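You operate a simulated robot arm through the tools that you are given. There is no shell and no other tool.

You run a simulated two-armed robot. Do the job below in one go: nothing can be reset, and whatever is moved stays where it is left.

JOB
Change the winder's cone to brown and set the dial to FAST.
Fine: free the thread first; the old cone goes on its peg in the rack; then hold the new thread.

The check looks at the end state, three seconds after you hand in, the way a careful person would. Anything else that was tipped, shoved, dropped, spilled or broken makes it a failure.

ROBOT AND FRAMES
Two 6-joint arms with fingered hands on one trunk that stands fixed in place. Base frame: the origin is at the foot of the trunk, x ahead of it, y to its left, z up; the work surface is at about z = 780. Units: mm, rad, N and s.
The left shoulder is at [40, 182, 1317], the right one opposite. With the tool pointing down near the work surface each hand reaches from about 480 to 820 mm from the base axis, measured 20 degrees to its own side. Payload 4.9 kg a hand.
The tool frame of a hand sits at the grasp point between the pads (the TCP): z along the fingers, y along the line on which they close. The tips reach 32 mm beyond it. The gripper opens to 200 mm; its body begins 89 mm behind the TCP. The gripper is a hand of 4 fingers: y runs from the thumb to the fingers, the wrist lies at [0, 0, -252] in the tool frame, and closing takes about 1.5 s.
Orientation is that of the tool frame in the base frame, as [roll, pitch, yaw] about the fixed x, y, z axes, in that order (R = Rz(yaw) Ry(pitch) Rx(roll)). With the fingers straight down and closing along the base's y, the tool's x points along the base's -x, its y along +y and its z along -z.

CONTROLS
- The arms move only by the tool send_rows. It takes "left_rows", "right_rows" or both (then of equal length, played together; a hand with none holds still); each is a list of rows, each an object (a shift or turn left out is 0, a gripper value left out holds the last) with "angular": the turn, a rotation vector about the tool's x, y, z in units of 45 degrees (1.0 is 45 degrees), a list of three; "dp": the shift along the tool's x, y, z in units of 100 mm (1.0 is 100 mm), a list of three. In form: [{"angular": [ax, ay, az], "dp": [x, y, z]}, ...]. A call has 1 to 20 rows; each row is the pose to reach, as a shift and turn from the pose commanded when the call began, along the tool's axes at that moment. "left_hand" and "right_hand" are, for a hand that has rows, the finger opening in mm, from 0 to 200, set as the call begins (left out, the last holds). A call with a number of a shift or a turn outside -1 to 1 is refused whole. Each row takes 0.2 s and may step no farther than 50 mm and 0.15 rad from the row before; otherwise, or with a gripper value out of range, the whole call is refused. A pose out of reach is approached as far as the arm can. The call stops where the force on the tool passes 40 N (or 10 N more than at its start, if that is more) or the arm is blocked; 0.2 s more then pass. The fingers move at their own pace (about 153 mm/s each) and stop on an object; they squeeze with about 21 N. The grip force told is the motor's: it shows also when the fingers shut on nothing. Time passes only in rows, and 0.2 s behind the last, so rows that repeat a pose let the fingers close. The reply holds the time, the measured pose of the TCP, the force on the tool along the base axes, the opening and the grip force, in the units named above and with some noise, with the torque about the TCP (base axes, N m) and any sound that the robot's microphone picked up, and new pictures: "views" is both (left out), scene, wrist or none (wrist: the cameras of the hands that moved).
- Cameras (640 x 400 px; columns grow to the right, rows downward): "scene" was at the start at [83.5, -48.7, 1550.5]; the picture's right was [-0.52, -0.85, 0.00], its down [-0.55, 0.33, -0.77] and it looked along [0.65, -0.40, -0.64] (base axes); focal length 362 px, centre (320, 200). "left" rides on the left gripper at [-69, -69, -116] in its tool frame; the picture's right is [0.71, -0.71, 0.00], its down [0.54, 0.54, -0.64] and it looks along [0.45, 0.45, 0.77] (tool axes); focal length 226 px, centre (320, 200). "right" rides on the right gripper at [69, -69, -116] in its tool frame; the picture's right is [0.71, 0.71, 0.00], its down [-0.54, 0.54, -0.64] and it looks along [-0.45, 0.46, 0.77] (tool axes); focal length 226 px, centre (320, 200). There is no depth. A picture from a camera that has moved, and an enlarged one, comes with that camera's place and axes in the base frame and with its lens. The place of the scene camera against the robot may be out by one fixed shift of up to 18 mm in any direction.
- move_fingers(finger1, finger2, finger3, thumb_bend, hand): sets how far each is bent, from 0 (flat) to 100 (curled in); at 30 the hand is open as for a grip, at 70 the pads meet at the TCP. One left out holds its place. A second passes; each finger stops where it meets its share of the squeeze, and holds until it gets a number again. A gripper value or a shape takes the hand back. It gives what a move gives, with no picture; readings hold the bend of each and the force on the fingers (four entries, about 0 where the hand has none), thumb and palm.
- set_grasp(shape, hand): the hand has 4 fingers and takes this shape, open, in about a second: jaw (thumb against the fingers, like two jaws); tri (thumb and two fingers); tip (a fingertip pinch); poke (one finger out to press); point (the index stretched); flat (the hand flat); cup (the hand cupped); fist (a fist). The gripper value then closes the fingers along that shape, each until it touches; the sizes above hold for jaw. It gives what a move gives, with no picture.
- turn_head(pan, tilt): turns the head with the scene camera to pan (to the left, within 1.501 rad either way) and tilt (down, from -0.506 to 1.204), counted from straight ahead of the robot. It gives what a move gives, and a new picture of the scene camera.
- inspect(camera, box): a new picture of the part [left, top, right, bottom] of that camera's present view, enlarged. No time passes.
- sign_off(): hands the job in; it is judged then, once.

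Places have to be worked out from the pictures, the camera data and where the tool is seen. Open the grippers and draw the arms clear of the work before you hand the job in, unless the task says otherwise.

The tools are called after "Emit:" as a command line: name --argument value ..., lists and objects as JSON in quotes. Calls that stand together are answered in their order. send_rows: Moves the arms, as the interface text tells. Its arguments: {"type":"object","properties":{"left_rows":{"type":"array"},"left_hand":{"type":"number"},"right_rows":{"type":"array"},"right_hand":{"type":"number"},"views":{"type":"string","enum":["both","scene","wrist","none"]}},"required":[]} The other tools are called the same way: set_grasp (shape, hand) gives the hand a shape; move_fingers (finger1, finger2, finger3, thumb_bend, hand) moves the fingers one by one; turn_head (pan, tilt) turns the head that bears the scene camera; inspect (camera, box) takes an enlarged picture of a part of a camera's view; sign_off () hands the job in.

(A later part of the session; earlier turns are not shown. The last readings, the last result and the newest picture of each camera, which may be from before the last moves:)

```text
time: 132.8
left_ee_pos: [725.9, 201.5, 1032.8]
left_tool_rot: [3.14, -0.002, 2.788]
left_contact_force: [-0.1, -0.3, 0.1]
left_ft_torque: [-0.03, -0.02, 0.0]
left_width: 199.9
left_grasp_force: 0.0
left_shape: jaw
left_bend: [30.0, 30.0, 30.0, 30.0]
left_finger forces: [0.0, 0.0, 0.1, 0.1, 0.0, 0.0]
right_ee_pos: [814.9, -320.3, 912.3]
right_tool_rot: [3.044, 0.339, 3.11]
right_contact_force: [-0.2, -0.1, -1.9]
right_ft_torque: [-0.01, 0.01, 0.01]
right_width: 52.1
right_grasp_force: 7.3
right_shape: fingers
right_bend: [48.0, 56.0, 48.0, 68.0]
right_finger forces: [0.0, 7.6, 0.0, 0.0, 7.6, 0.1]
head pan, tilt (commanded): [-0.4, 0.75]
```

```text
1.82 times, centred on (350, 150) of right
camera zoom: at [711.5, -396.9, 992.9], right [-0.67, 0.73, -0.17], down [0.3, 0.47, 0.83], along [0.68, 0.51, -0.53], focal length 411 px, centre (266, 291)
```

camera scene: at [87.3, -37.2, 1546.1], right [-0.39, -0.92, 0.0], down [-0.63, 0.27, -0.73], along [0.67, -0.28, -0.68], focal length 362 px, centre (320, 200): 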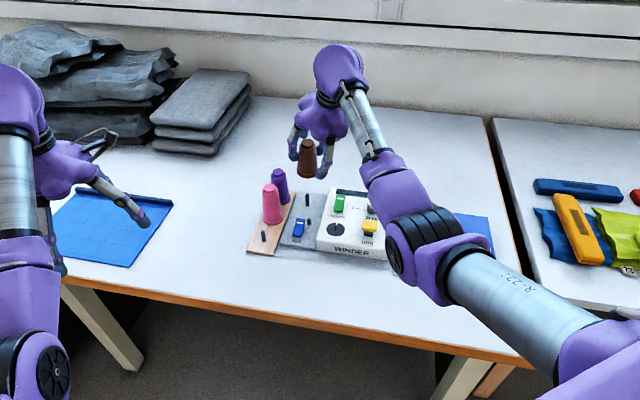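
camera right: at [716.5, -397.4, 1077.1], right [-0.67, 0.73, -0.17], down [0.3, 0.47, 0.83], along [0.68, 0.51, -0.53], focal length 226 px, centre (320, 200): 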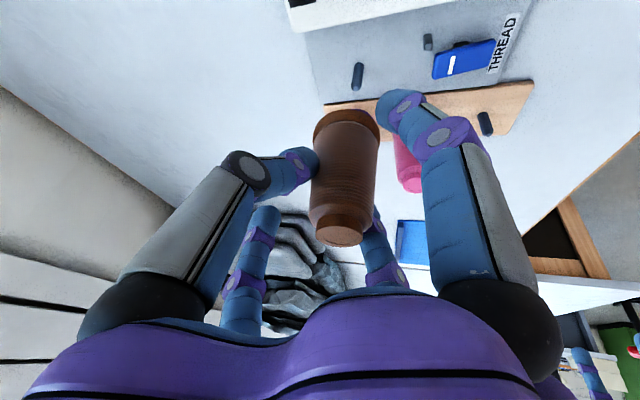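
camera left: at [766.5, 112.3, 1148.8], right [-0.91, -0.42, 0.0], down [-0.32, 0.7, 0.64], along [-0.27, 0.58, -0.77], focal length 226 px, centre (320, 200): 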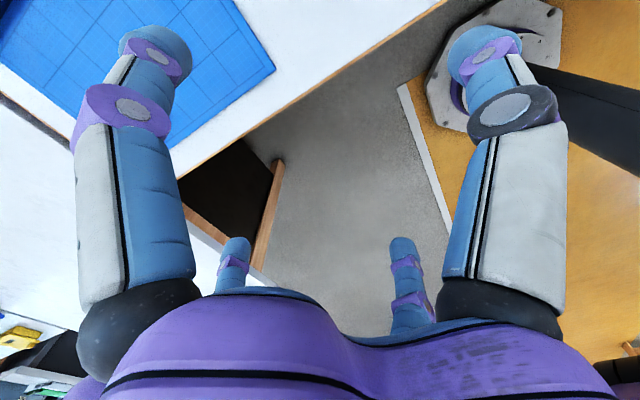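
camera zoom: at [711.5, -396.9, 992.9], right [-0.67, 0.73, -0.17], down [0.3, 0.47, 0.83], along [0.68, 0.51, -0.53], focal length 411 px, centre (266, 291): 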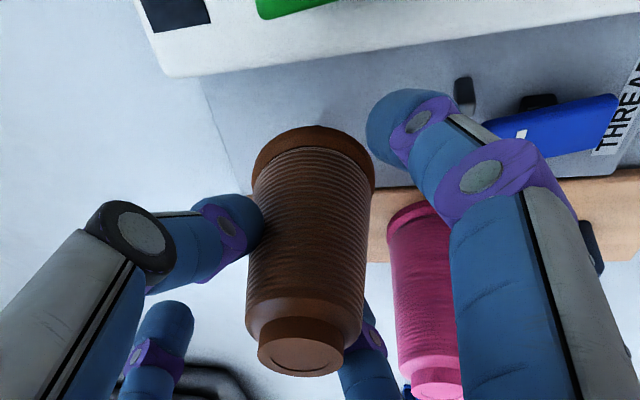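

The spindle is inside the cone without contact. Before lowering fully I tuck finger1 slightly (to 52) so it stays clear of the winder's edge.

Emit:
move_fingers --hand "right" --finger1 52

Emit:
send_rows --right_rows '[{"dp": [0.033, -0.01, 0.094]}, {"dp": [0.066, -0.019, 0.188]}, {"dp": [0.093, -0.027, 0.263]}, {"dp": [0.106, -0.031, 0.3]}, {"dp": [0.106, -0.031, 0.3]}]' --views "none"

Emit:
inspect --camera "scene" --box '[260, 145, 350, 245]'

```text
time: 133.8
left_ee_pos: [725.3, 201.6, 1031.8]
left_tool_rot: [3.14, -0.001, 2.787]
left_contact_force: [0.6, -0.5, 0.7]
left_ft_torque: [0.0, 0.02, 0.03]
left_width: 199.9
left_grasp_force: 0.1
left_shape: jaw
left_bend: [30.0, 30.0, 30.0, 30.0]
left_finger forces: [0.0, 0.0, 0.0, 0.1, 0.1, 0.1]
right_ee_pos: [814.9, -321.1, 912.0]
right_tool_rot: [3.043, 0.339, 3.112]
right_contact_force: [-0.2, 0.2, -0.6]
right_ft_torque: [-0.07, 0.03, 0.0]
right_width: 42.5
right_grasp_force: 7.7
right_shape: fingers
right_bend: [52.0, 56.0, 48.0, 68.0]
right_finger forces: [0.1, 7.6, 0.1, 0.0, 7.6, 0.1]
head pan, tilt (commanded): [-0.4, 0.75]
```

```text
time: 135.0
left_ee_pos: [726.3, 202.3, 1033.1]
left_tool_rot: [3.141, 0.001, 2.788]
left_contact_force: [-0.5, 0.6, 0.2]
left_ft_torque: [0.02, 0.03, -0.04]
left_width: 199.9
left_grasp_force: 0.0
left_shape: jaw
left_bend: [30.0, 30.0, 30.0, 30.0]
left_finger forces: [0.0, 0.0, 0.0, 0.0, 0.1, 0.0]
right_ee_pos: [814.1, -319.2, 880.8]
right_tool_rot: [3.044, 0.339, 3.11]
right_contact_force: [0.1, -0.4, -1.1]
right_ft_torque: [-0.01, -0.02, 0.0]
right_width: 42.3
right_grasp_force: 8.2
right_shape: fingers
right_bend: [52.0, 56.0, 48.0, 68.0]
right_finger forces: [0.0, 7.6, 0.1, 0.0, 7.6, 0.0]
head pan, tilt (commanded): [-0.4, 0.75]
```

```text
4.00 times, centred on (305, 195) of scene
camera zoom: at [87.2, -36.9, 1546.1], right [-0.39, -0.92, 0.0], down [-0.63, 0.27, -0.73], along [0.67, -0.28, -0.68], focal length 1449 px, centre (380, 220)
```

zoom: 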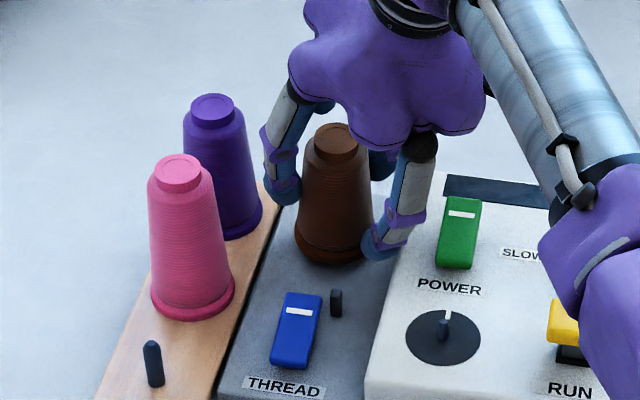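

Almost down. I lower in small steps until it seats.

Emit:
send_rows --right_rows '[{"dp": [0.01, -0.003, 0.028]}, {"dp": [0.01, -0.003, 0.028]}]' --views "none"

Emit:
send_rows --right_rows '[{"dp": [0.007, -0.002, 0.019]}, {"dp": [0.007, -0.002, 0.019]}]' --views "none"

```text
time: 135.6
left_ee_pos: [725.5, 203.1, 1031.7]
left_tool_rot: [3.141, 0.001, 2.787]
left_contact_force: [0.7, 1.0, -0.2]
left_ft_torque: [0.01, -0.01, -0.01]
left_width: 200.1
left_grasp_force: 0.0
left_shape: jaw
left_bend: [30.0, 30.0, 30.0, 30.0]
left_finger forces: [0.0, 0.0, 0.1, 0.0, 0.1, 0.0]
right_ee_pos: [812.4, -320.1, 876.5]
right_tool_rot: [3.042, 0.339, 3.108]
right_contact_force: [1.0, 0.4, -1.0]
right_ft_torque: [-0.02, 0.0, 0.01]
right_width: 42.6
right_grasp_force: 7.3
right_shape: fingers
right_bend: [52.0, 56.0, 48.0, 68.0]
right_finger forces: [0.0, 7.8, 0.0, 0.0, 7.6, 0.0]
head pan, tilt (commanded): [-0.4, 0.75]
```

```text
time: 136.2
left_ee_pos: [726.0, 200.9, 1032.1]
left_tool_rot: [-3.141, 0.001, 2.787]
left_contact_force: [0.4, 0.3, 0.4]
left_ft_torque: [-0.01, 0.01, -0.02]
left_width: 199.6
left_grasp_force: 0.1
left_shape: jaw
left_bend: [30.0, 30.0, 30.0, 30.0]
left_finger forces: [0.0, 0.0, 0.0, 0.0, 0.1, 0.0]
right_ee_pos: [814.8, -320.1, 876.1]
right_tool_rot: [3.041, 0.34, 3.109]
right_contact_force: [0.1, 0.1, -0.5]
right_ft_torque: [0.04, -0.02, -0.01]
right_width: 42.4
right_grasp_force: 8.3
right_shape: fingers
right_bend: [52.0, 56.0, 48.0, 68.0]
right_finger forces: [0.1, 7.9, 0.0, 0.1, 7.3, 0.0]
head pan, tilt (commanded): [-0.4, 0.75]
```

Emit:
send_rows --right_rows '[{"dp": [0.007, -0.002, 0.019]}, {"dp": [0.007, -0.002, 0.019]}]' --views "none"

```text
time: 136.8
left_ee_pos: [726.2, 202.1, 1033.3]
left_tool_rot: [3.141, 0.001, 2.787]
left_contact_force: [-0.8, 0.4, 0.7]
left_ft_torque: [0.01, -0.01, 0.0]
left_width: 200.1
left_grasp_force: 0.0
left_shape: jaw
left_bend: [30.0, 30.0, 30.0, 30.0]
left_finger forces: [0.0, 0.0, 0.0, 0.0, 0.0, 0.0]
right_ee_pos: [813.4, -319.7, 872.4]
right_tool_rot: [3.044, 0.338, 3.109]
right_contact_force: [0.5, 0.8, -0.5]
right_ft_torque: [-0.03, 0.01, -0.03]
right_width: 42.3
right_grasp_force: 7.7
right_shape: fingers
right_bend: [52.0, 56.0, 48.0, 68.0]
right_finger forces: [0.0, 7.8, 0.0, 0.0, 7.7, 0.0]
head pan, tilt (commanded): [-0.4, 0.75]
```

Emit:
send_rows --right_rows '[{"dp": [0.007, -0.002, 0.019]}, {"dp": [0.007, -0.002, 0.019]}]' --views "wrist"

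Emit:
inspect --camera "right" --box '[240, 40, 460, 260]'

Emit:
inspect --camera "scene" --box '[270, 165, 340, 235]'

```text
time: 137.4
left_ee_pos: [726.2, 201.2, 1031.6]
left_tool_rot: [-3.141, 0.0, 2.788]
left_contact_force: [0.7, -0.3, -1.5]
left_ft_torque: [0.01, 0.02, 0.0]
left_width: 199.8
left_grasp_force: 0.0
left_shape: jaw
left_bend: [30.0, 30.0, 30.0, 30.0]
left_finger forces: [0.0, 0.1, 0.1, 0.0, 0.0, 0.0]
right_ee_pos: [814.8, -321.3, 872.0]
right_tool_rot: [3.044, 0.341, 3.112]
right_contact_force: [0.6, 0.0, 0.8]
right_ft_torque: [-0.03, -0.05, -0.03]
right_width: 42.4
right_grasp_force: 8.0
right_shape: fingers
right_bend: [52.0, 56.0, 48.0, 68.0]
right_finger forces: [0.1, 8.0, 0.0, 0.0, 8.1, 0.0]
head pan, tilt (commanded): [-0.4, 0.75]
camera right: at [711.2, -396.6, 951.8], right [-0.67, 0.73, -0.17], down [0.3, 0.47, 0.83], along [0.68, 0.51, -0.53], focal length 226 px, centre (320, 200)
```

right: 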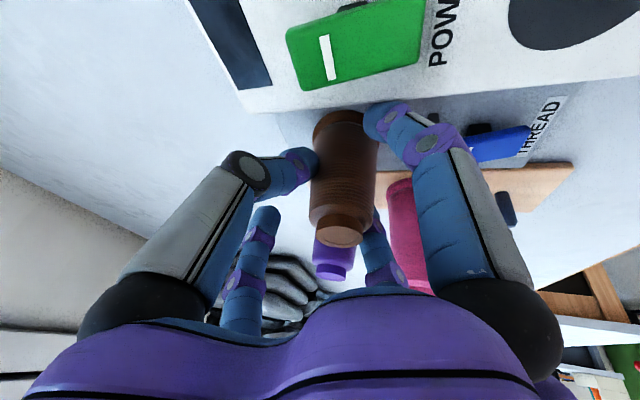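

```text
1.82 times, centred on (350, 150) of right
camera zoom: at [711.2, -396.6, 951.8], right [-0.67, 0.73, -0.17], down [0.3, 0.47, 0.83], along [0.68, 0.51, -0.53], focal length 411 px, centre (266, 291)
```

zoom: 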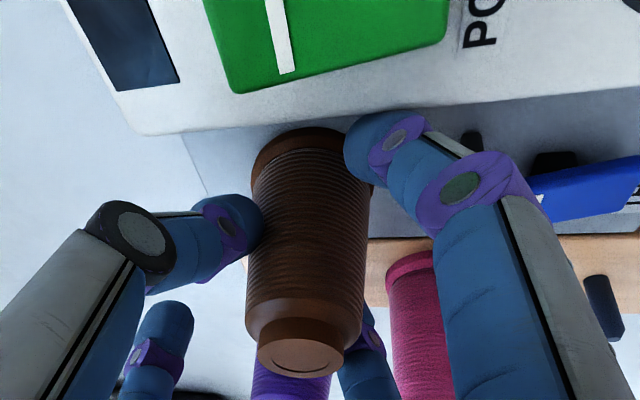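

```text
5.71 times, centred on (305, 200) of scene
camera zoom: at [87.2, -36.8, 1546.1], right [-0.39, -0.92, 0.0], down [-0.63, 0.27, -0.73], along [0.67, -0.28, -0.68], focal length 2070 px, centre (406, 200)
```

zoom: 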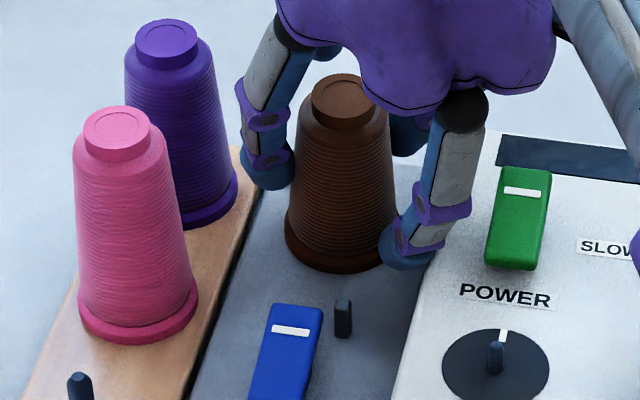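

Contact is starting (force turned upward). One more small step and then I release.

Emit:
send_rows --right_rows '[{"dp": [0.007, -0.002, 0.019]}, {"dp": [0.007, -0.002, 0.019]}]' --views "none"

```text
time: 138.0
left_ee_pos: [726.2, 202.2, 1033.1]
left_tool_rot: [3.141, -0.001, 2.786]
left_contact_force: [0.2, -0.1, 0.4]
left_ft_torque: [-0.01, -0.03, 0.01]
left_width: 199.8
left_grasp_force: 0.1
left_shape: jaw
left_bend: [30.0, 30.0, 30.0, 30.0]
left_finger forces: [0.0, 0.0, 0.0, 0.0, 0.1, 0.1]
right_ee_pos: [814.3, -320.2, 869.7]
right_tool_rot: [3.042, 0.34, 3.111]
right_contact_force: [3.0, -0.1, 1.9]
right_ft_torque: [0.02, -0.08, -0.06]
right_width: 42.4
right_grasp_force: 8.9
right_shape: fingers
right_bend: [52.0, 56.0, 48.0, 68.0]
right_finger forces: [0.1, 8.5, 0.0, 0.0, 8.9, 0.0]
head pan, tilt (commanded): [-0.4, 0.75]
```

Emit:
send_rows --right_rows '[{"dp": [0.006, -0.002, 0.016]}, {"dp": [0.006, -0.002, 0.016]}]' --views "none"

```text
time: 138.6
left_ee_pos: [726.9, 201.9, 1032.4]
left_tool_rot: [3.141, 0.001, 2.789]
left_contact_force: [0.0, 0.6, 0.0]
left_ft_torque: [0.03, 0.04, 0.0]
left_width: 199.9
left_grasp_force: 0.0
left_shape: jaw
left_bend: [30.0, 30.0, 30.0, 30.0]
left_finger forces: [0.0, 0.0, 0.0, 0.0, 0.1, 0.0]
right_ee_pos: [814.8, -320.1, 867.6]
right_tool_rot: [3.043, 0.341, 3.11]
right_contact_force: [4.3, 0.4, 4.5]
right_ft_torque: [0.05, -0.1, -0.04]
right_width: 42.1
right_grasp_force: 9.5
right_shape: fingers
right_bend: [52.0, 56.0, 48.0, 68.0]
right_finger forces: [0.1, 9.0, 0.1, 0.0, 9.7, 0.0]
head pan, tilt (commanded): [-0.4, 0.75]
```

Seated with about 4.5 N. I open the pinch.

Emit:
move_fingers --hand "right" --finger2 47 --thumb_bend 60

Emit:
inspect --camera "scene" --box '[270, 165, 340, 235]'

Emit:
inspect --camera "right" --box '[240, 40, 460, 260]'

```text
time: 139.6
left_ee_pos: [726.2, 201.4, 1032.6]
left_tool_rot: [-3.14, 0.0, 2.787]
left_contact_force: [-0.1, -1.1, 0.4]
left_ft_torque: [-0.02, -0.02, 0.0]
left_width: 199.9
left_grasp_force: 0.0
left_shape: jaw
left_bend: [30.0, 30.0, 30.0, 30.0]
left_finger forces: [0.1, 0.0, 0.0, 0.1, 0.0, 0.1]
right_ee_pos: [813.1, -319.4, 866.5]
right_tool_rot: [3.044, 0.338, 3.11]
right_contact_force: [0.1, 0.2, 1.5]
right_ft_torque: [0.01, 0.01, 0.01]
right_width: 48.5
right_grasp_force: 0.0
right_shape: fingers
right_bend: [52.0, 47.0, 48.0, 60.0]
right_finger forces: [0.0, 0.1, 0.0, 0.0, 0.0, 0.0]
head pan, tilt (commanded): [-0.4, 0.75]
```

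```text
5.71 times, centred on (305, 200) of scene
camera zoom: at [87.1, -36.8, 1546.1], right [-0.39, -0.92, 0.0], down [-0.63, 0.27, -0.73], along [0.67, -0.28, -0.68], focal length 2070 px, centre (406, 200)
```

zoom: 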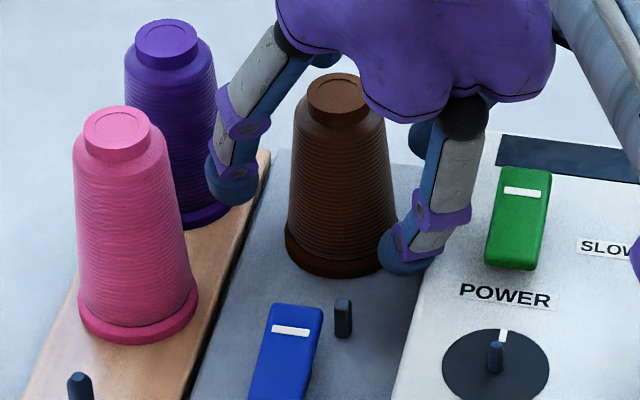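

```text
1.82 times, centred on (350, 150) of right
camera zoom: at [710.5, -396.3, 948.0], right [-0.67, 0.73, -0.17], down [0.3, 0.47, 0.83], along [0.68, 0.51, -0.53], focal length 411 px, centre (266, 291)
```

zoom: 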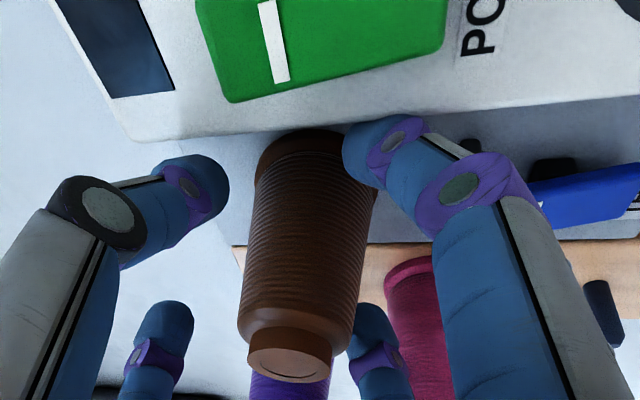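

The brown cone settled upright on the spindle. I lift the hand straight up and check.

Emit:
send_rows --right_rows '[{"dp": [-0.08, 0.024, -0.235]}, {"dp": [-0.16, 0.048, -0.47]}, {"dp": [-0.24, 0.07, -0.7]}, {"dp": [-0.332, 0.096, -0.939]}, {"dp": [-0.332, 0.096, -0.939]}]' --views "both"

Emit:
inspect --camera "scene" --box '[235, 150, 385, 265]'

Emit:
inspect --camera "right" --box '[240, 0, 600, 240]'

```text
time: 140.8
left_ee_pos: [726.6, 201.9, 1032.0]
left_tool_rot: [3.142, 0.001, 2.787]
left_contact_force: [0.1, -1.0, -0.7]
left_ft_torque: [0.04, 0.02, -0.04]
left_width: 199.9
left_grasp_force: 0.1
left_shape: jaw
left_bend: [30.0, 30.0, 30.0, 30.0]
left_finger forces: [0.1, 0.0, 0.1, 0.1, 0.0, 0.0]
right_ee_pos: [812.7, -320.6, 968.1]
right_tool_rot: [3.041, 0.339, 3.11]
right_contact_force: [-0.3, 1.1, 0.7]
right_ft_torque: [-0.01, 0.0, 0.02]
right_width: 48.7
right_grasp_force: 0.1
right_shape: fingers
right_bend: [52.0, 47.0, 48.0, 60.0]
right_finger forces: [0.1, 0.1, 0.1, 0.1, 0.0, 0.0]
head pan, tilt (commanded): [-0.4, 0.75]
camera scene: at [87.1, -36.8, 1546.2], right [-0.39, -0.92, 0.0], down [-0.63, 0.27, -0.73], along [0.67, -0.28, -0.68], focal length 362 px, centre (320, 200)
camera right: at [709.2, -397.0, 1047.8], right [-0.67, 0.73, -0.17], down [0.3, 0.47, 0.83], along [0.68, 0.51, -0.53], focal length 226 px, centre (320, 200)
```

scene: 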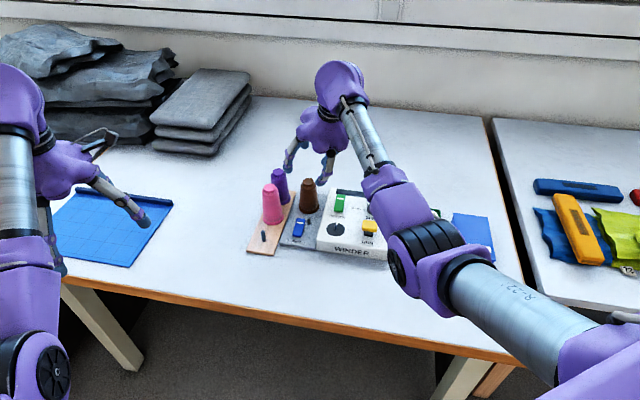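
right: 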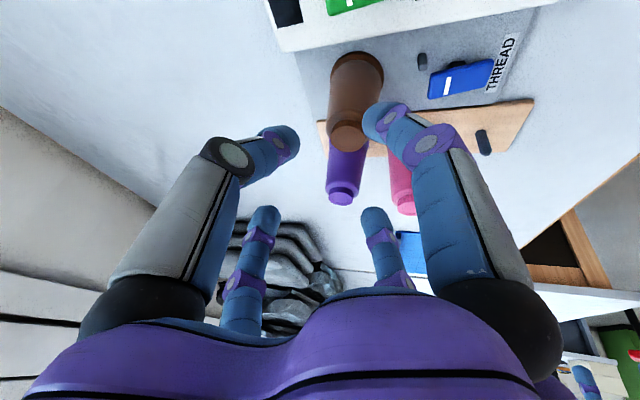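

```text
3.48 times, centred on (310, 208) of scene
camera zoom: at [87.1, -36.8, 1546.2], right [-0.39, -0.92, 0.0], down [-0.63, 0.27, -0.73], along [0.67, -0.28, -0.68], focal length 1260 px, centre (355, 174)
```

zoom: 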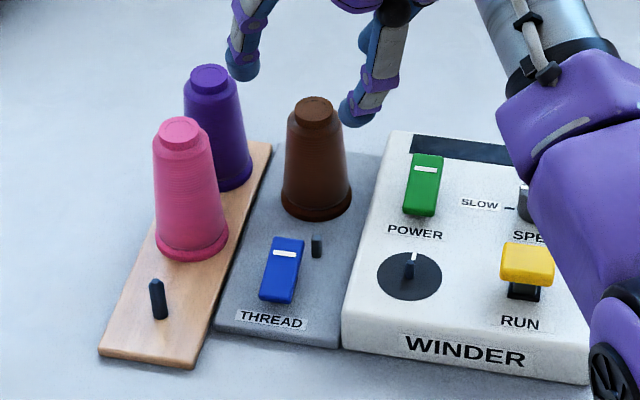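

```text
1.67 times, centred on (420, 120) of right
camera zoom: at [709.2, -397.0, 1047.8], right [-0.67, 0.73, -0.17], down [0.3, 0.47, 0.83], along [0.68, 0.51, -0.53], focal length 377 px, centre (153, 333)
```

zoom: 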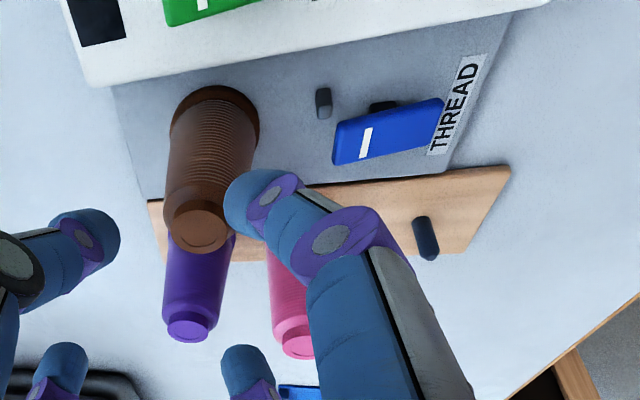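

Brown now stands on the winder's spindle. For holding the thread I will press the rocker's raised far end (about [751,-249]) using the front finger (finger3) so the hand stays behind, clear of the cones and post. I set the fingers and move to a hover.

Emit:
move_fingers --hand "right" --finger1 0 --finger2 0 --finger3 65 --thumb_bend 0

Emit:
send_rows --right_rows '[{"angular": [0.03, 0.06, -0.007], "dp": [0.24, 0.18, -0.03]}, {"angular": [0.06, 0.12, -0.014], "dp": [0.48, 0.35, -0.065]}, {"angular": [0.09, 0.18, -0.02], "dp": [0.72, 0.53, -0.1]}, {"angular": [0.119, 0.241, -0.027], "dp": [0.962, 0.707, -0.13]}, {"angular": [0.119, 0.241, -0.027], "dp": [0.962, 0.707, -0.13]}]' --views "both"

Emit:
inspect --camera "right" --box '[160, 0, 480, 260]'

Emit:
inspect --camera "scene" --box '[240, 140, 380, 260]'

```text
time: 141.8
left_ee_pos: [727.1, 201.0, 1031.3]
left_tool_rot: [-3.141, -0.001, 2.787]
left_contact_force: [0.1, -0.1, 1.0]
left_ft_torque: [0.0, 0.02, -0.01]
left_width: 200.1
left_grasp_force: 0.0
left_shape: jaw
left_bend: [30.0, 30.0, 30.0, 30.0]
left_finger forces: [0.1, 0.1, 0.1, 0.0, 0.1, 0.0]
right_ee_pos: [812.9, -320.1, 967.4]
right_tool_rot: [3.045, 0.338, 3.112]
right_contact_force: [-0.4, 1.0, 1.1]
right_ft_torque: [0.01, 0.01, 0.06]
right_width: 183.9
right_grasp_force: 0.1
right_shape: fingers
right_bend: [1.0, 1.0, 65.0, 0.0]
right_finger forces: [0.1, 0.1, 0.0, 0.0, 0.0, 0.0]
head pan, tilt (commanded): [-0.4, 0.75]
```

```text
time: 143.0
left_ee_pos: [726.0, 201.3, 1032.1]
left_tool_rot: [3.141, -0.001, 2.788]
left_contact_force: [0.4, 0.0, -0.2]
left_ft_torque: [-0.01, -0.02, 0.02]
left_width: 199.9
left_grasp_force: 0.0
left_shape: jaw
left_bend: [30.0, 30.0, 30.0, 30.0]
left_finger forces: [0.1, 0.1, 0.1, 0.0, 0.1, 0.0]
right_ee_pos: [716.4, -247.4, 952.9]
right_tool_rot: [-3.138, 0.15, 3.141]
right_contact_force: [0.0, 0.3, 0.5]
right_ft_torque: [-0.02, 0.04, -0.02]
right_width: 184.0
right_grasp_force: 0.0
right_shape: fingers
right_bend: [1.0, 1.0, 65.0, 0.0]
right_finger forces: [0.1, 0.0, 0.0, 0.0, 0.1, 0.0]
head pan, tilt (commanded): [-0.4, 0.75]
camera scene: at [87.0, -36.6, 1546.2], right [-0.39, -0.92, 0.0], down [-0.63, 0.27, -0.73], along [0.67, -0.28, -0.68], focal length 362 px, centre (320, 200)
camera right: at [632.5, -315.5, 1057.9], right [-0.7, 0.71, -0.11], down [0.44, 0.54, 0.72], along [0.56, 0.45, -0.69], focal length 226 px, centre (320, 200)
```

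scene: 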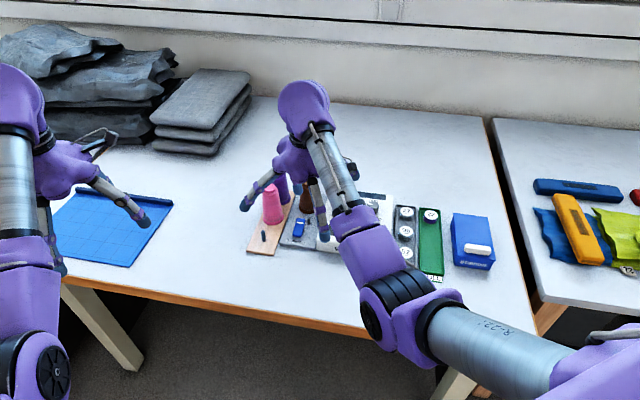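
right: 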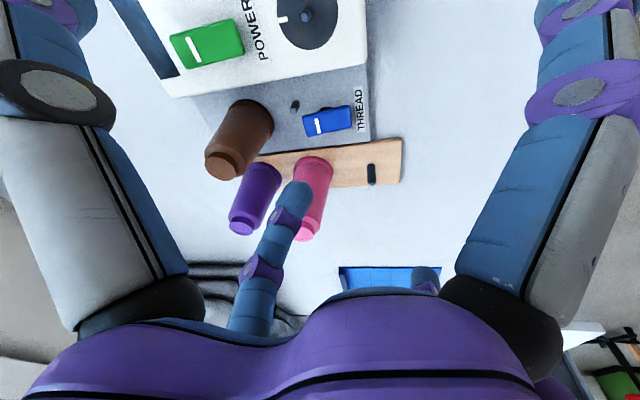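

```text
1.54 times, centred on (320, 130) of right
camera zoom: at [632.5, -315.5, 1057.9], right [-0.7, 0.71, -0.11], down [0.44, 0.54, 0.72], along [0.56, 0.45, -0.69], focal length 348 px, centre (320, 308)
```

zoom: 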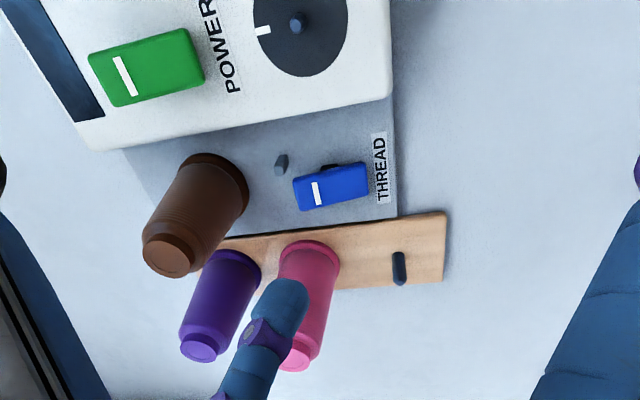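

```text
3.33 times, centred on (310, 200) of scene
camera zoom: at [87.0, -36.6, 1546.2], right [-0.39, -0.92, 0.0], down [-0.63, 0.27, -0.73], along [0.67, -0.28, -0.68], focal length 1208 px, centre (353, 200)
```

zoom: 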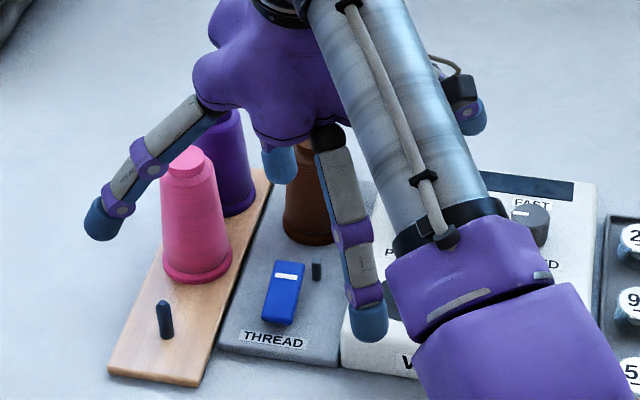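

Tip of finger3 is at tool [-28,0,41]; the rocker's far end is near [758,-256] and the post near [753,-276], about 28 mm from my press point [750,-248]. I descend to just above the rocker.

Emit:
send_rows --right_rows '[{"dp": [0.035, -0.006, 0.235]}, {"dp": [0.07, -0.006, 0.47]}, {"dp": [0.105, -0.006, 0.7]}, {"dp": [0.14, -0.006, 0.93]}, {"dp": [0.14, -0.006, 0.93]}]' --views "wrist"

Emit:
inspect --camera "right" --box '[200, 40, 420, 240]'

Emit:
inspect --camera "scene" --box '[260, 160, 360, 260]'

```text
time: 144.2
left_ee_pos: [725.8, 201.0, 1032.8]
left_tool_rot: [-3.14, -0.002, 2.786]
left_contact_force: [0.1, 0.4, -0.6]
left_ft_torque: [0.0, 0.01, 0.0]
left_width: 199.8
left_grasp_force: 0.1
left_shape: jaw
left_bend: [30.0, 30.0, 30.0, 30.0]
left_finger forces: [0.0, 0.0, 0.0, 0.0, 0.0, 0.0]
right_ee_pos: [719.3, -249.1, 858.7]
right_tool_rot: [-3.139, 0.149, 3.141]
right_contact_force: [0.1, -0.1, 0.1]
right_ft_torque: [-0.02, -0.01, 0.03]
right_width: 183.8
right_grasp_force: 0.1
right_shape: fingers
right_bend: [1.0, 1.0, 65.0, 0.0]
right_finger forces: [0.0, 0.1, 0.0, 0.0, 0.0, 0.0]
head pan, tilt (commanded): [-0.4, 0.75]
camera right: at [634.2, -316.6, 964.5], right [-0.7, 0.71, -0.11], down [0.44, 0.54, 0.72], along [0.56, 0.45, -0.69], focal length 226 px, centre (320, 200)
```

right: 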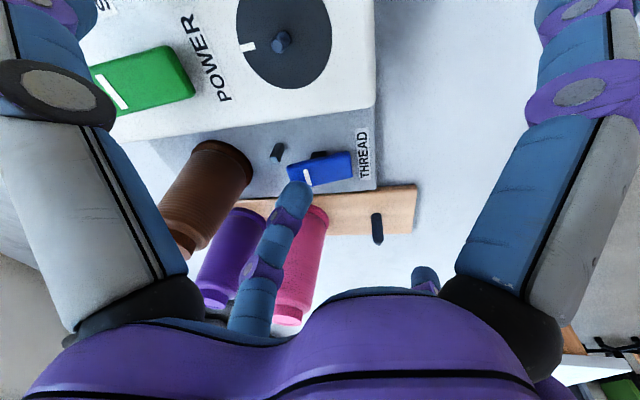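

```text
2.00 times, centred on (310, 140) of right
camera zoom: at [634.2, -316.6, 964.5], right [-0.7, 0.71, -0.11], down [0.44, 0.54, 0.72], along [0.56, 0.45, -0.69], focal length 452 px, centre (340, 320)
```

zoom: 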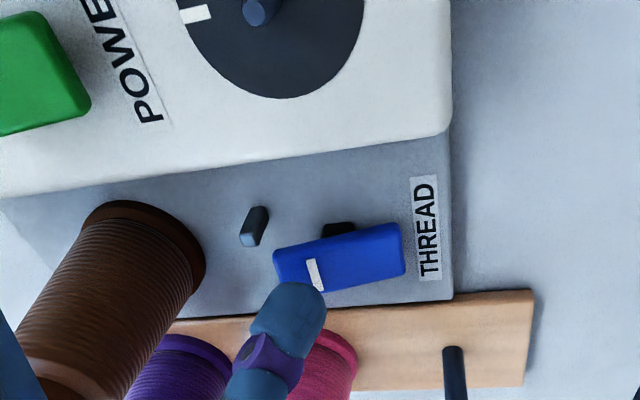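

```text
4.00 times, centred on (310, 210) of scene
camera zoom: at [87.2, -36.9, 1546.1], right [-0.39, -0.92, 0.0], down [-0.63, 0.27, -0.73], along [0.67, -0.28, -0.68], focal length 1449 px, centre (360, 160)
```

zoom: 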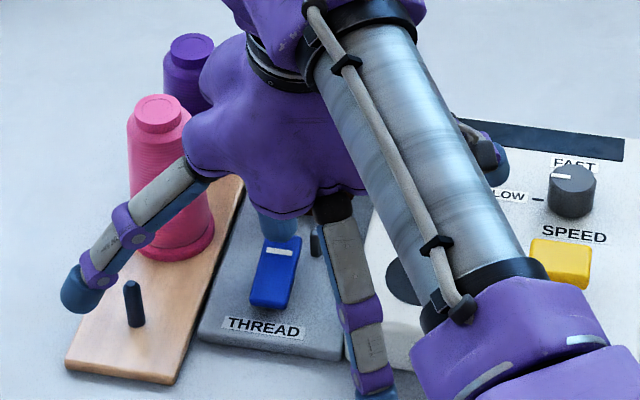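

The fingertip is over the far part of the rocker, slightly toward its left side. I shift 2–3 mm right and press down slowly.

Emit:
send_rows --right_rows '[{"dp": [0.02, -0.025, 0.0]}, {"dp": [0.038, -0.025, 0.116]}, {"dp": [0.045, -0.025, 0.165]}, {"dp": [0.05, -0.025, 0.195]}, {"dp": [0.054, -0.025, 0.224]}, {"dp": [0.057, -0.025, 0.244]}]' --views "wrist"

Emit:
inspect --camera "right" --box '[200, 40, 420, 240]'

Emit:
inspect --camera "scene" --box '[260, 160, 360, 260]'

```text
time: 145.6
left_ee_pos: [725.9, 201.2, 1032.3]
left_tool_rot: [3.14, 0.002, 2.79]
left_contact_force: [-0.2, -0.2, -0.2]
left_ft_torque: [0.03, 0.01, -0.02]
left_width: 200.0
left_grasp_force: 0.0
left_shape: jaw
left_bend: [30.0, 30.0, 30.0, 30.0]
left_finger forces: [0.0, 0.0, 0.1, 0.1, 0.0, 0.2]
right_ee_pos: [719.3, -250.7, 843.2]
right_tool_rot: [-3.14, 0.163, 3.141]
right_contact_force: [9.1, -2.5, 38.6]
right_ft_torque: [0.16, -1.19, -0.06]
right_width: 184.0
right_grasp_force: 19.9
right_shape: fingers
right_bend: [1.0, 1.0, 63.0, 0.0]
right_finger forces: [0.0, 0.1, 39.5, 0.0, 0.1, 0.0]
head pan, tilt (commanded): [-0.4, 0.75]
camera right: at [633.5, -318.9, 945.9], right [-0.7, 0.71, -0.12], down [0.43, 0.54, 0.72], along [0.57, 0.45, -0.68], focal length 226 px, centre (320, 200)
```

right: 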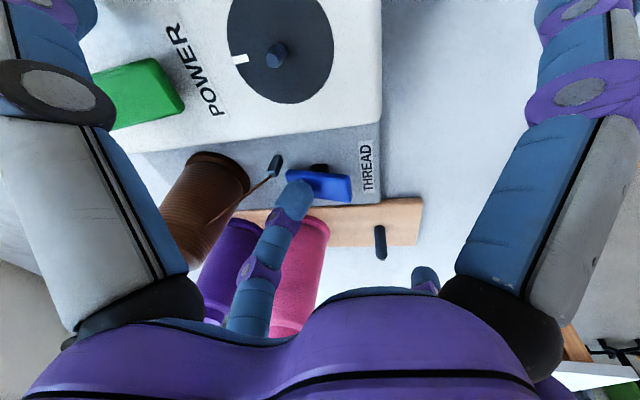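

```text
2.00 times, centred on (310, 140) of right
camera zoom: at [633.5, -318.9, 945.9], right [-0.7, 0.71, -0.12], down [0.43, 0.54, 0.72], along [0.57, 0.45, -0.68], focal length 452 px, centre (340, 320)
```

zoom: 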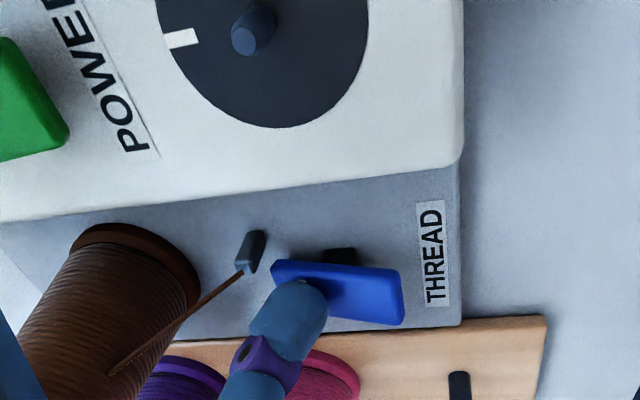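

```text
4.00 times, centred on (310, 210) of scene
camera zoom: at [85.7, -36.3, 1546.3], right [-0.39, -0.92, 0.0], down [-0.63, 0.27, -0.73], along [0.67, -0.28, -0.68], focal length 1449 px, centre (360, 160)
```

zoom: 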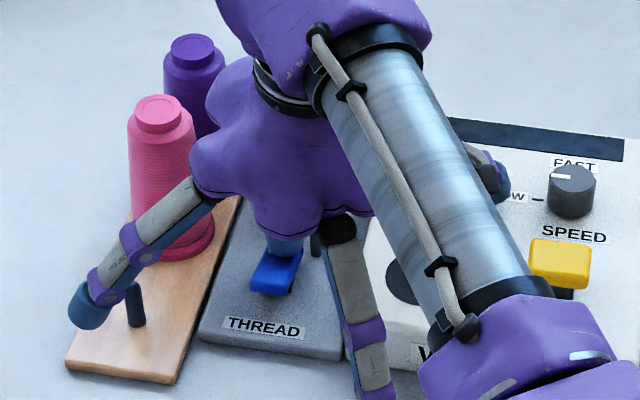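

The rocker flipped and the brown thread now runs to the post: it is held. I lift off straight up.

Emit:
send_rows --right_rows '[{"dp": [-0.03, 0, -0.2]}, {"dp": [-0.075, 0, -0.5]}, {"dp": [-0.12, 0, -0.75]}, {"dp": [-0.16, 0, -0.98]}, {"dp": [-0.16, 0, -0.98]}]' --views "both"

Emit:
inspect --camera "right" --box '[160, 0, 480, 260]'

Emit:
inspect --camera "scene" --box '[250, 160, 400, 270]'

```text
time: 146.8
left_ee_pos: [727.1, 202.1, 1031.8]
left_tool_rot: [-3.141, -0.001, 2.787]
left_contact_force: [0.2, -0.2, -0.5]
left_ft_torque: [0.0, 0.0, -0.03]
left_width: 199.9
left_grasp_force: 0.1
left_shape: jaw
left_bend: [30.0, 30.0, 30.0, 30.0]
left_finger forces: [0.1, 0.0, 0.0, 0.0, 0.0, 0.0]
right_ee_pos: [718.8, -250.0, 934.2]
right_tool_rot: [-3.14, 0.151, 3.141]
right_contact_force: [-0.3, 0.4, 0.8]
right_ft_torque: [-0.03, 0.0, 0.0]
right_width: 183.9
right_grasp_force: 0.0
right_shape: fingers
right_bend: [1.0, 1.0, 65.0, 0.0]
right_finger forces: [0.0, 0.1, 0.0, 0.0, 0.0, 0.0]
head pan, tilt (commanded): [-0.4, 0.75]
camera scene: at [87.2, -36.8, 1546.1], right [-0.39, -0.92, 0.0], down [-0.63, 0.27, -0.73], along [0.67, -0.28, -0.68], focal length 362 px, centre (320, 200)
camera right: at [633.9, -319.1, 1039.9], right [-0.7, 0.71, -0.11], down [0.44, 0.54, 0.72], along [0.56, 0.45, -0.69], focal length 226 px, centre (320, 200)
```

scene: 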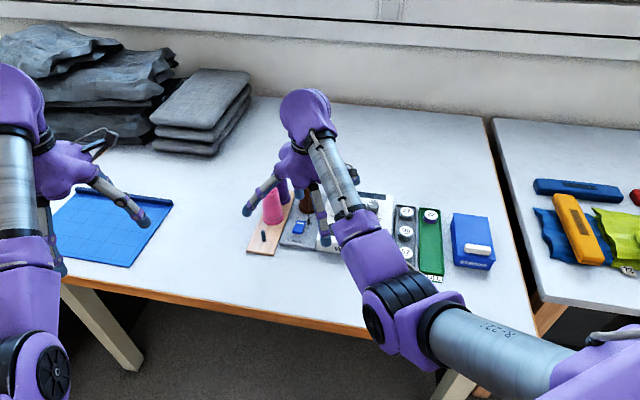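
right: 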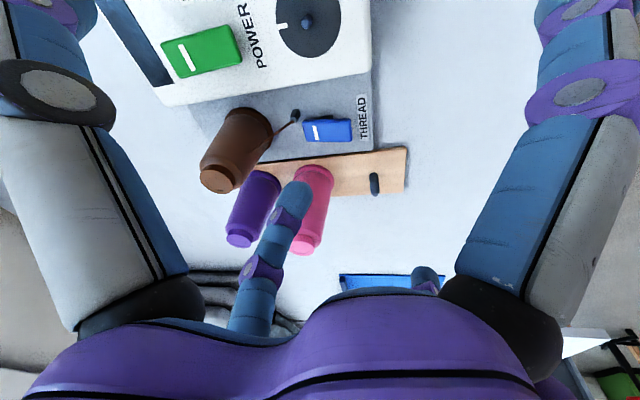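

```text
1.54 times, centred on (320, 130) of right
camera zoom: at [633.9, -319.1, 1039.9], right [-0.7, 0.71, -0.11], down [0.44, 0.54, 0.72], along [0.56, 0.45, -0.69], focal length 348 px, centre (320, 308)
```

zoom: 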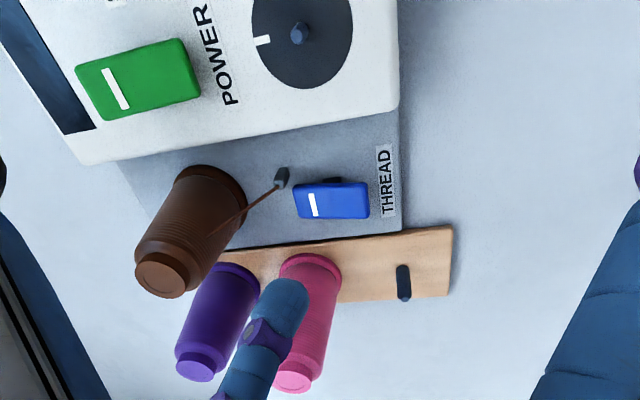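

```text
3.64 times, centred on (325, 215) of scene
camera zoom: at [87.2, -36.8, 1546.1], right [-0.39, -0.92, 0.0], down [-0.63, 0.27, -0.73], along [0.67, -0.28, -0.68], focal length 1317 px, centre (302, 146)
```

zoom: 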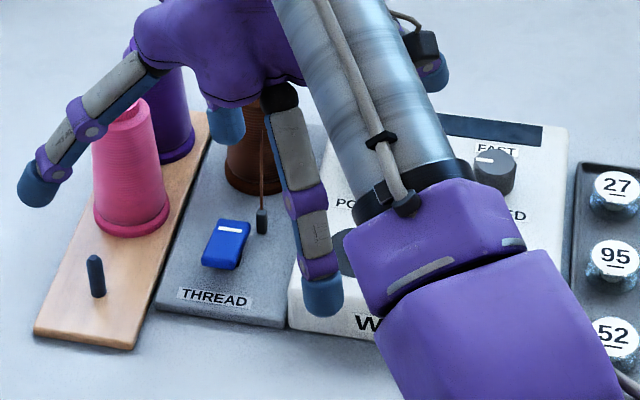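

The clamp holds the brown thread. Next is the SPEED knob, seen near [687,-450] with its pointer at SLOW; it must turn 90° clockwise to FAST. I move the hand above it.

Emit:
send_rows --right_rows '[{"dp": [0.0, 0, -0.3]}, {"dp": [0.05, -0.3, -0.42]}, {"dp": [0.1, -0.65, -0.42]}, {"dp": [0.15, -1.0, -0.42]}, {"dp": [0.15, -1.0, -0.42]}]' --views "none"

Emit:
send_rows --right_rows '[{"angular": [0, 0.03, 0], "dp": [0.05, -0.35, 0]}, {"angular": [0, 0.064, 0], "dp": [0.1, -0.7, 0]}, {"angular": [0, 0.064, 0], "dp": [0.15, -1.0, 0]}, {"angular": [0, 0.064, 0], "dp": [0.15, -1.0, 0]}]' --views "none"

Emit:
set_grasp --shape "jaw" --hand "right"

Emit:
inspect --camera "right" --box '[100, 0, 560, 300]'

Emit:
inspect --camera "scene" --box '[240, 120, 420, 270]'

```text
time: 148.0
left_ee_pos: [724.8, 201.8, 1033.4]
left_tool_rot: [-3.141, 0.0, 2.79]
left_contact_force: [0.5, -0.2, -0.1]
left_ft_torque: [0.03, 0.0, -0.03]
left_width: 199.8
left_grasp_force: 0.1
left_shape: jaw
left_bend: [30.0, 30.0, 30.0, 30.0]
left_finger forces: [0.0, 0.1, 0.0, 0.0, 0.1, 0.0]
right_ee_pos: [696.7, -351.9, 976.3]
right_tool_rot: [-3.139, 0.15, 3.141]
right_contact_force: [-0.4, -0.3, 0.3]
right_ft_torque: [-0.01, -0.01, 0.0]
right_width: 183.9
right_grasp_force: 0.0
right_shape: fingers
right_bend: [1.0, 1.0, 65.0, 0.0]
right_finger forces: [0.1, 0.0, 0.1, 0.0, 0.1, 0.0]
head pan, tilt (commanded): [-0.4, 0.75]
```

```text
time: 149.0
left_ee_pos: [726.5, 201.7, 1031.4]
left_tool_rot: [3.141, -0.001, 2.787]
left_contact_force: [-0.2, 0.2, 0.4]
left_ft_torque: [0.03, -0.04, 0.01]
left_width: 200.0
left_grasp_force: 0.1
left_shape: jaw
left_bend: [30.0, 30.0, 30.0, 30.0]
left_finger forces: [0.0, 0.1, 0.0, 0.0, 0.1, 0.1]
right_ee_pos: [680.0, -452.2, 972.5]
right_tool_rot: [-3.14, 0.101, 3.141]
right_contact_force: [-0.4, -0.1, 0.5]
right_ft_torque: [0.03, -0.03, -0.02]
right_width: 184.0
right_grasp_force: 0.0
right_shape: fingers
right_bend: [1.0, 1.0, 65.0, 0.0]
right_finger forces: [0.0, 0.0, 0.0, 0.0, 0.0, 0.0]
head pan, tilt (commanded): [-0.4, 0.75]
```

```text
time: 149.9
left_ee_pos: [725.8, 200.2, 1033.2]
left_tool_rot: [-3.14, 0.002, 2.787]
left_contact_force: [0.1, 0.0, -0.5]
left_ft_torque: [0.02, 0.01, -0.02]
left_width: 199.7
left_grasp_force: 0.0
left_shape: jaw
left_bend: [30.0, 30.0, 30.0, 30.0]
left_finger forces: [0.0, 0.0, 0.0, 0.0, 0.1, 0.0]
right_ee_pos: [678.8, -451.2, 972.1]
right_tool_rot: [-3.138, 0.101, 3.14]
right_contact_force: [0.5, 0.0, -0.3]
right_ft_torque: [0.01, 0.01, 0.01]
right_width: 200.0
right_grasp_force: 0.0
right_shape: jaw
right_bend: [30.0, 30.0, 30.0, 30.0]
right_finger forces: [0.0, 0.0, 0.1, 0.0, 0.1, 0.1]
head pan, tilt (commanded): [-0.4, 0.75]
```

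```text
1.33 times, centred on (330, 150) of right
camera zoom: at [600.1, -519.1, 1081.5], right [-0.7, 0.71, -0.07], down [0.47, 0.54, 0.69], along [0.53, 0.45, -0.72], focal length 301 px, centre (307, 267)
```

zoom: 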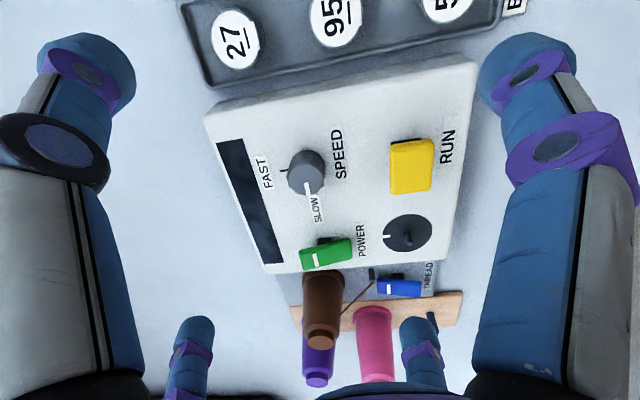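

```text
2.67 times, centred on (330, 195) of scene
camera zoom: at [87.1, -36.9, 1546.1], right [-0.39, -0.92, 0.0], down [-0.63, 0.27, -0.73], along [0.67, -0.28, -0.68], focal length 966 px, centre (293, 213)
```

zoom: 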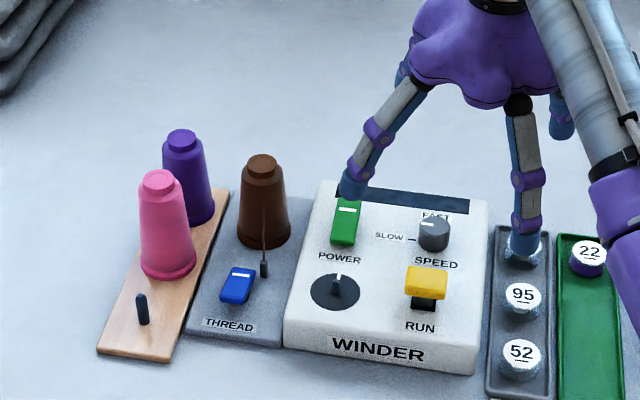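

I zoom in on the knob in both views to measure its centre, height and pointer.

Emit:
inspect --camera "right" --box '[280, 80, 400, 180]'

Emit:
inspect --camera "scene" --box '[340, 180, 410, 240]'

```text
4.00 times, centred on (340, 130) of right
camera zoom: at [600.1, -519.1, 1081.5], right [-0.7, 0.71, -0.07], down [0.47, 0.54, 0.69], along [0.53, 0.45, -0.72], focal length 904 px, centre (240, 480)
```

zoom: 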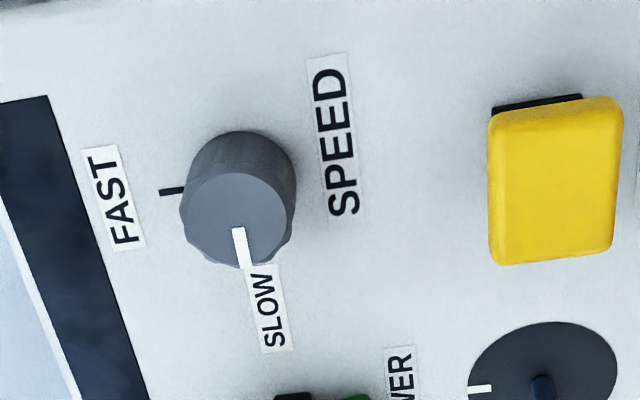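

```text
6.67 times, centred on (375, 210) of scene
camera zoom: at [87.1, -36.9, 1546.1], right [-0.39, -0.92, 0.0], down [-0.63, 0.27, -0.73], along [0.67, -0.28, -0.68], focal length 2415 px, centre (-47, 133)
```

zoom: 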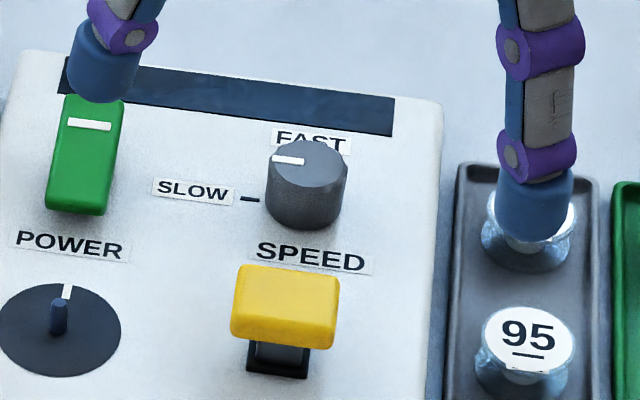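

Knob centre is about [697,-447], top z about 853, radius 16 mm. I centre above it, narrow the fingers, and first turn the hand 0.4 rad to the left so that the 90° turn to the right fits the wrist's range.

Emit:
send_rows --right_rows '[{"angular": [-0.017, 0, -0.165], "dp": [-0.05, 0.02, 0.07]}, {"angular": [-0.033, 0, -0.33], "dp": [-0.1, 0.03, 0.14]}, {"angular": [-0.05, 0, -0.494], "dp": [-0.139, 0.047, 0.215]}, {"angular": [-0.05, 0, -0.494], "dp": [-0.139, 0.047, 0.215]}, {"angular": [-0.05, 0, -0.494], "dp": [-0.139, 0.047, 0.215]}]' --right_hand 85 --views "wrist"

Emit:
inspect --camera "right" --box '[240, 60, 420, 220]'

```text
time: 151.1
left_ee_pos: [726.2, 201.6, 1032.6]
left_tool_rot: [-3.141, -0.001, 2.787]
left_contact_force: [-0.2, -0.1, 0.3]
left_ft_torque: [-0.02, 0.05, -0.03]
left_width: 200.0
left_grasp_force: 0.0
left_shape: jaw
left_bend: [30.0, 30.0, 30.0, 30.0]
left_finger forces: [0.0, 0.0, 0.0, 0.0, 0.1, 0.0]
right_ee_pos: [695.7, -445.9, 950.5]
right_tool_rot: [-3.14, 0.099, -2.754]
right_contact_force: [-0.8, 0.3, -0.4]
right_ft_torque: [0.0, 0.01, 0.0]
right_width: 85.2
right_grasp_force: 0.0
right_shape: jaw
right_bend: [41.0, 41.0, 41.0, 40.0]
right_finger forces: [0.1, 0.0, 0.1, 0.0, 0.0, 0.0]
head pan, tilt (commanded): [-0.4, 0.75]
camera right: at [649.2, -538.9, 1061.4], right [-0.92, 0.39, -0.07], down [0.23, 0.68, 0.69], along [0.32, 0.62, -0.72], focal length 226 px, centre (320, 200)
```

right: 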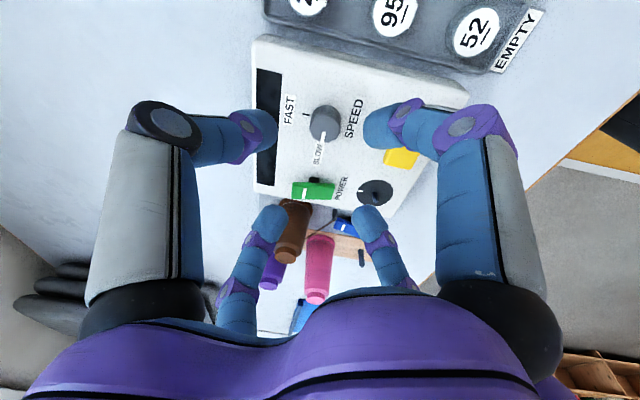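

```text
2.50 times, centred on (330, 140) of right
camera zoom: at [649.2, -538.9, 1061.4], right [-0.92, 0.39, -0.07], down [0.23, 0.68, 0.69], along [0.32, 0.62, -0.72], focal length 565 px, centre (295, 350)
```

zoom: 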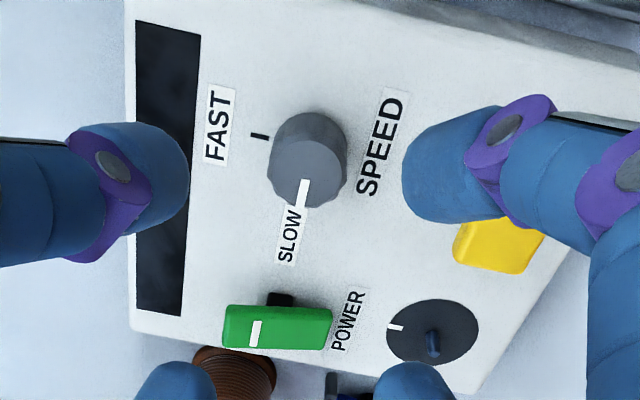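

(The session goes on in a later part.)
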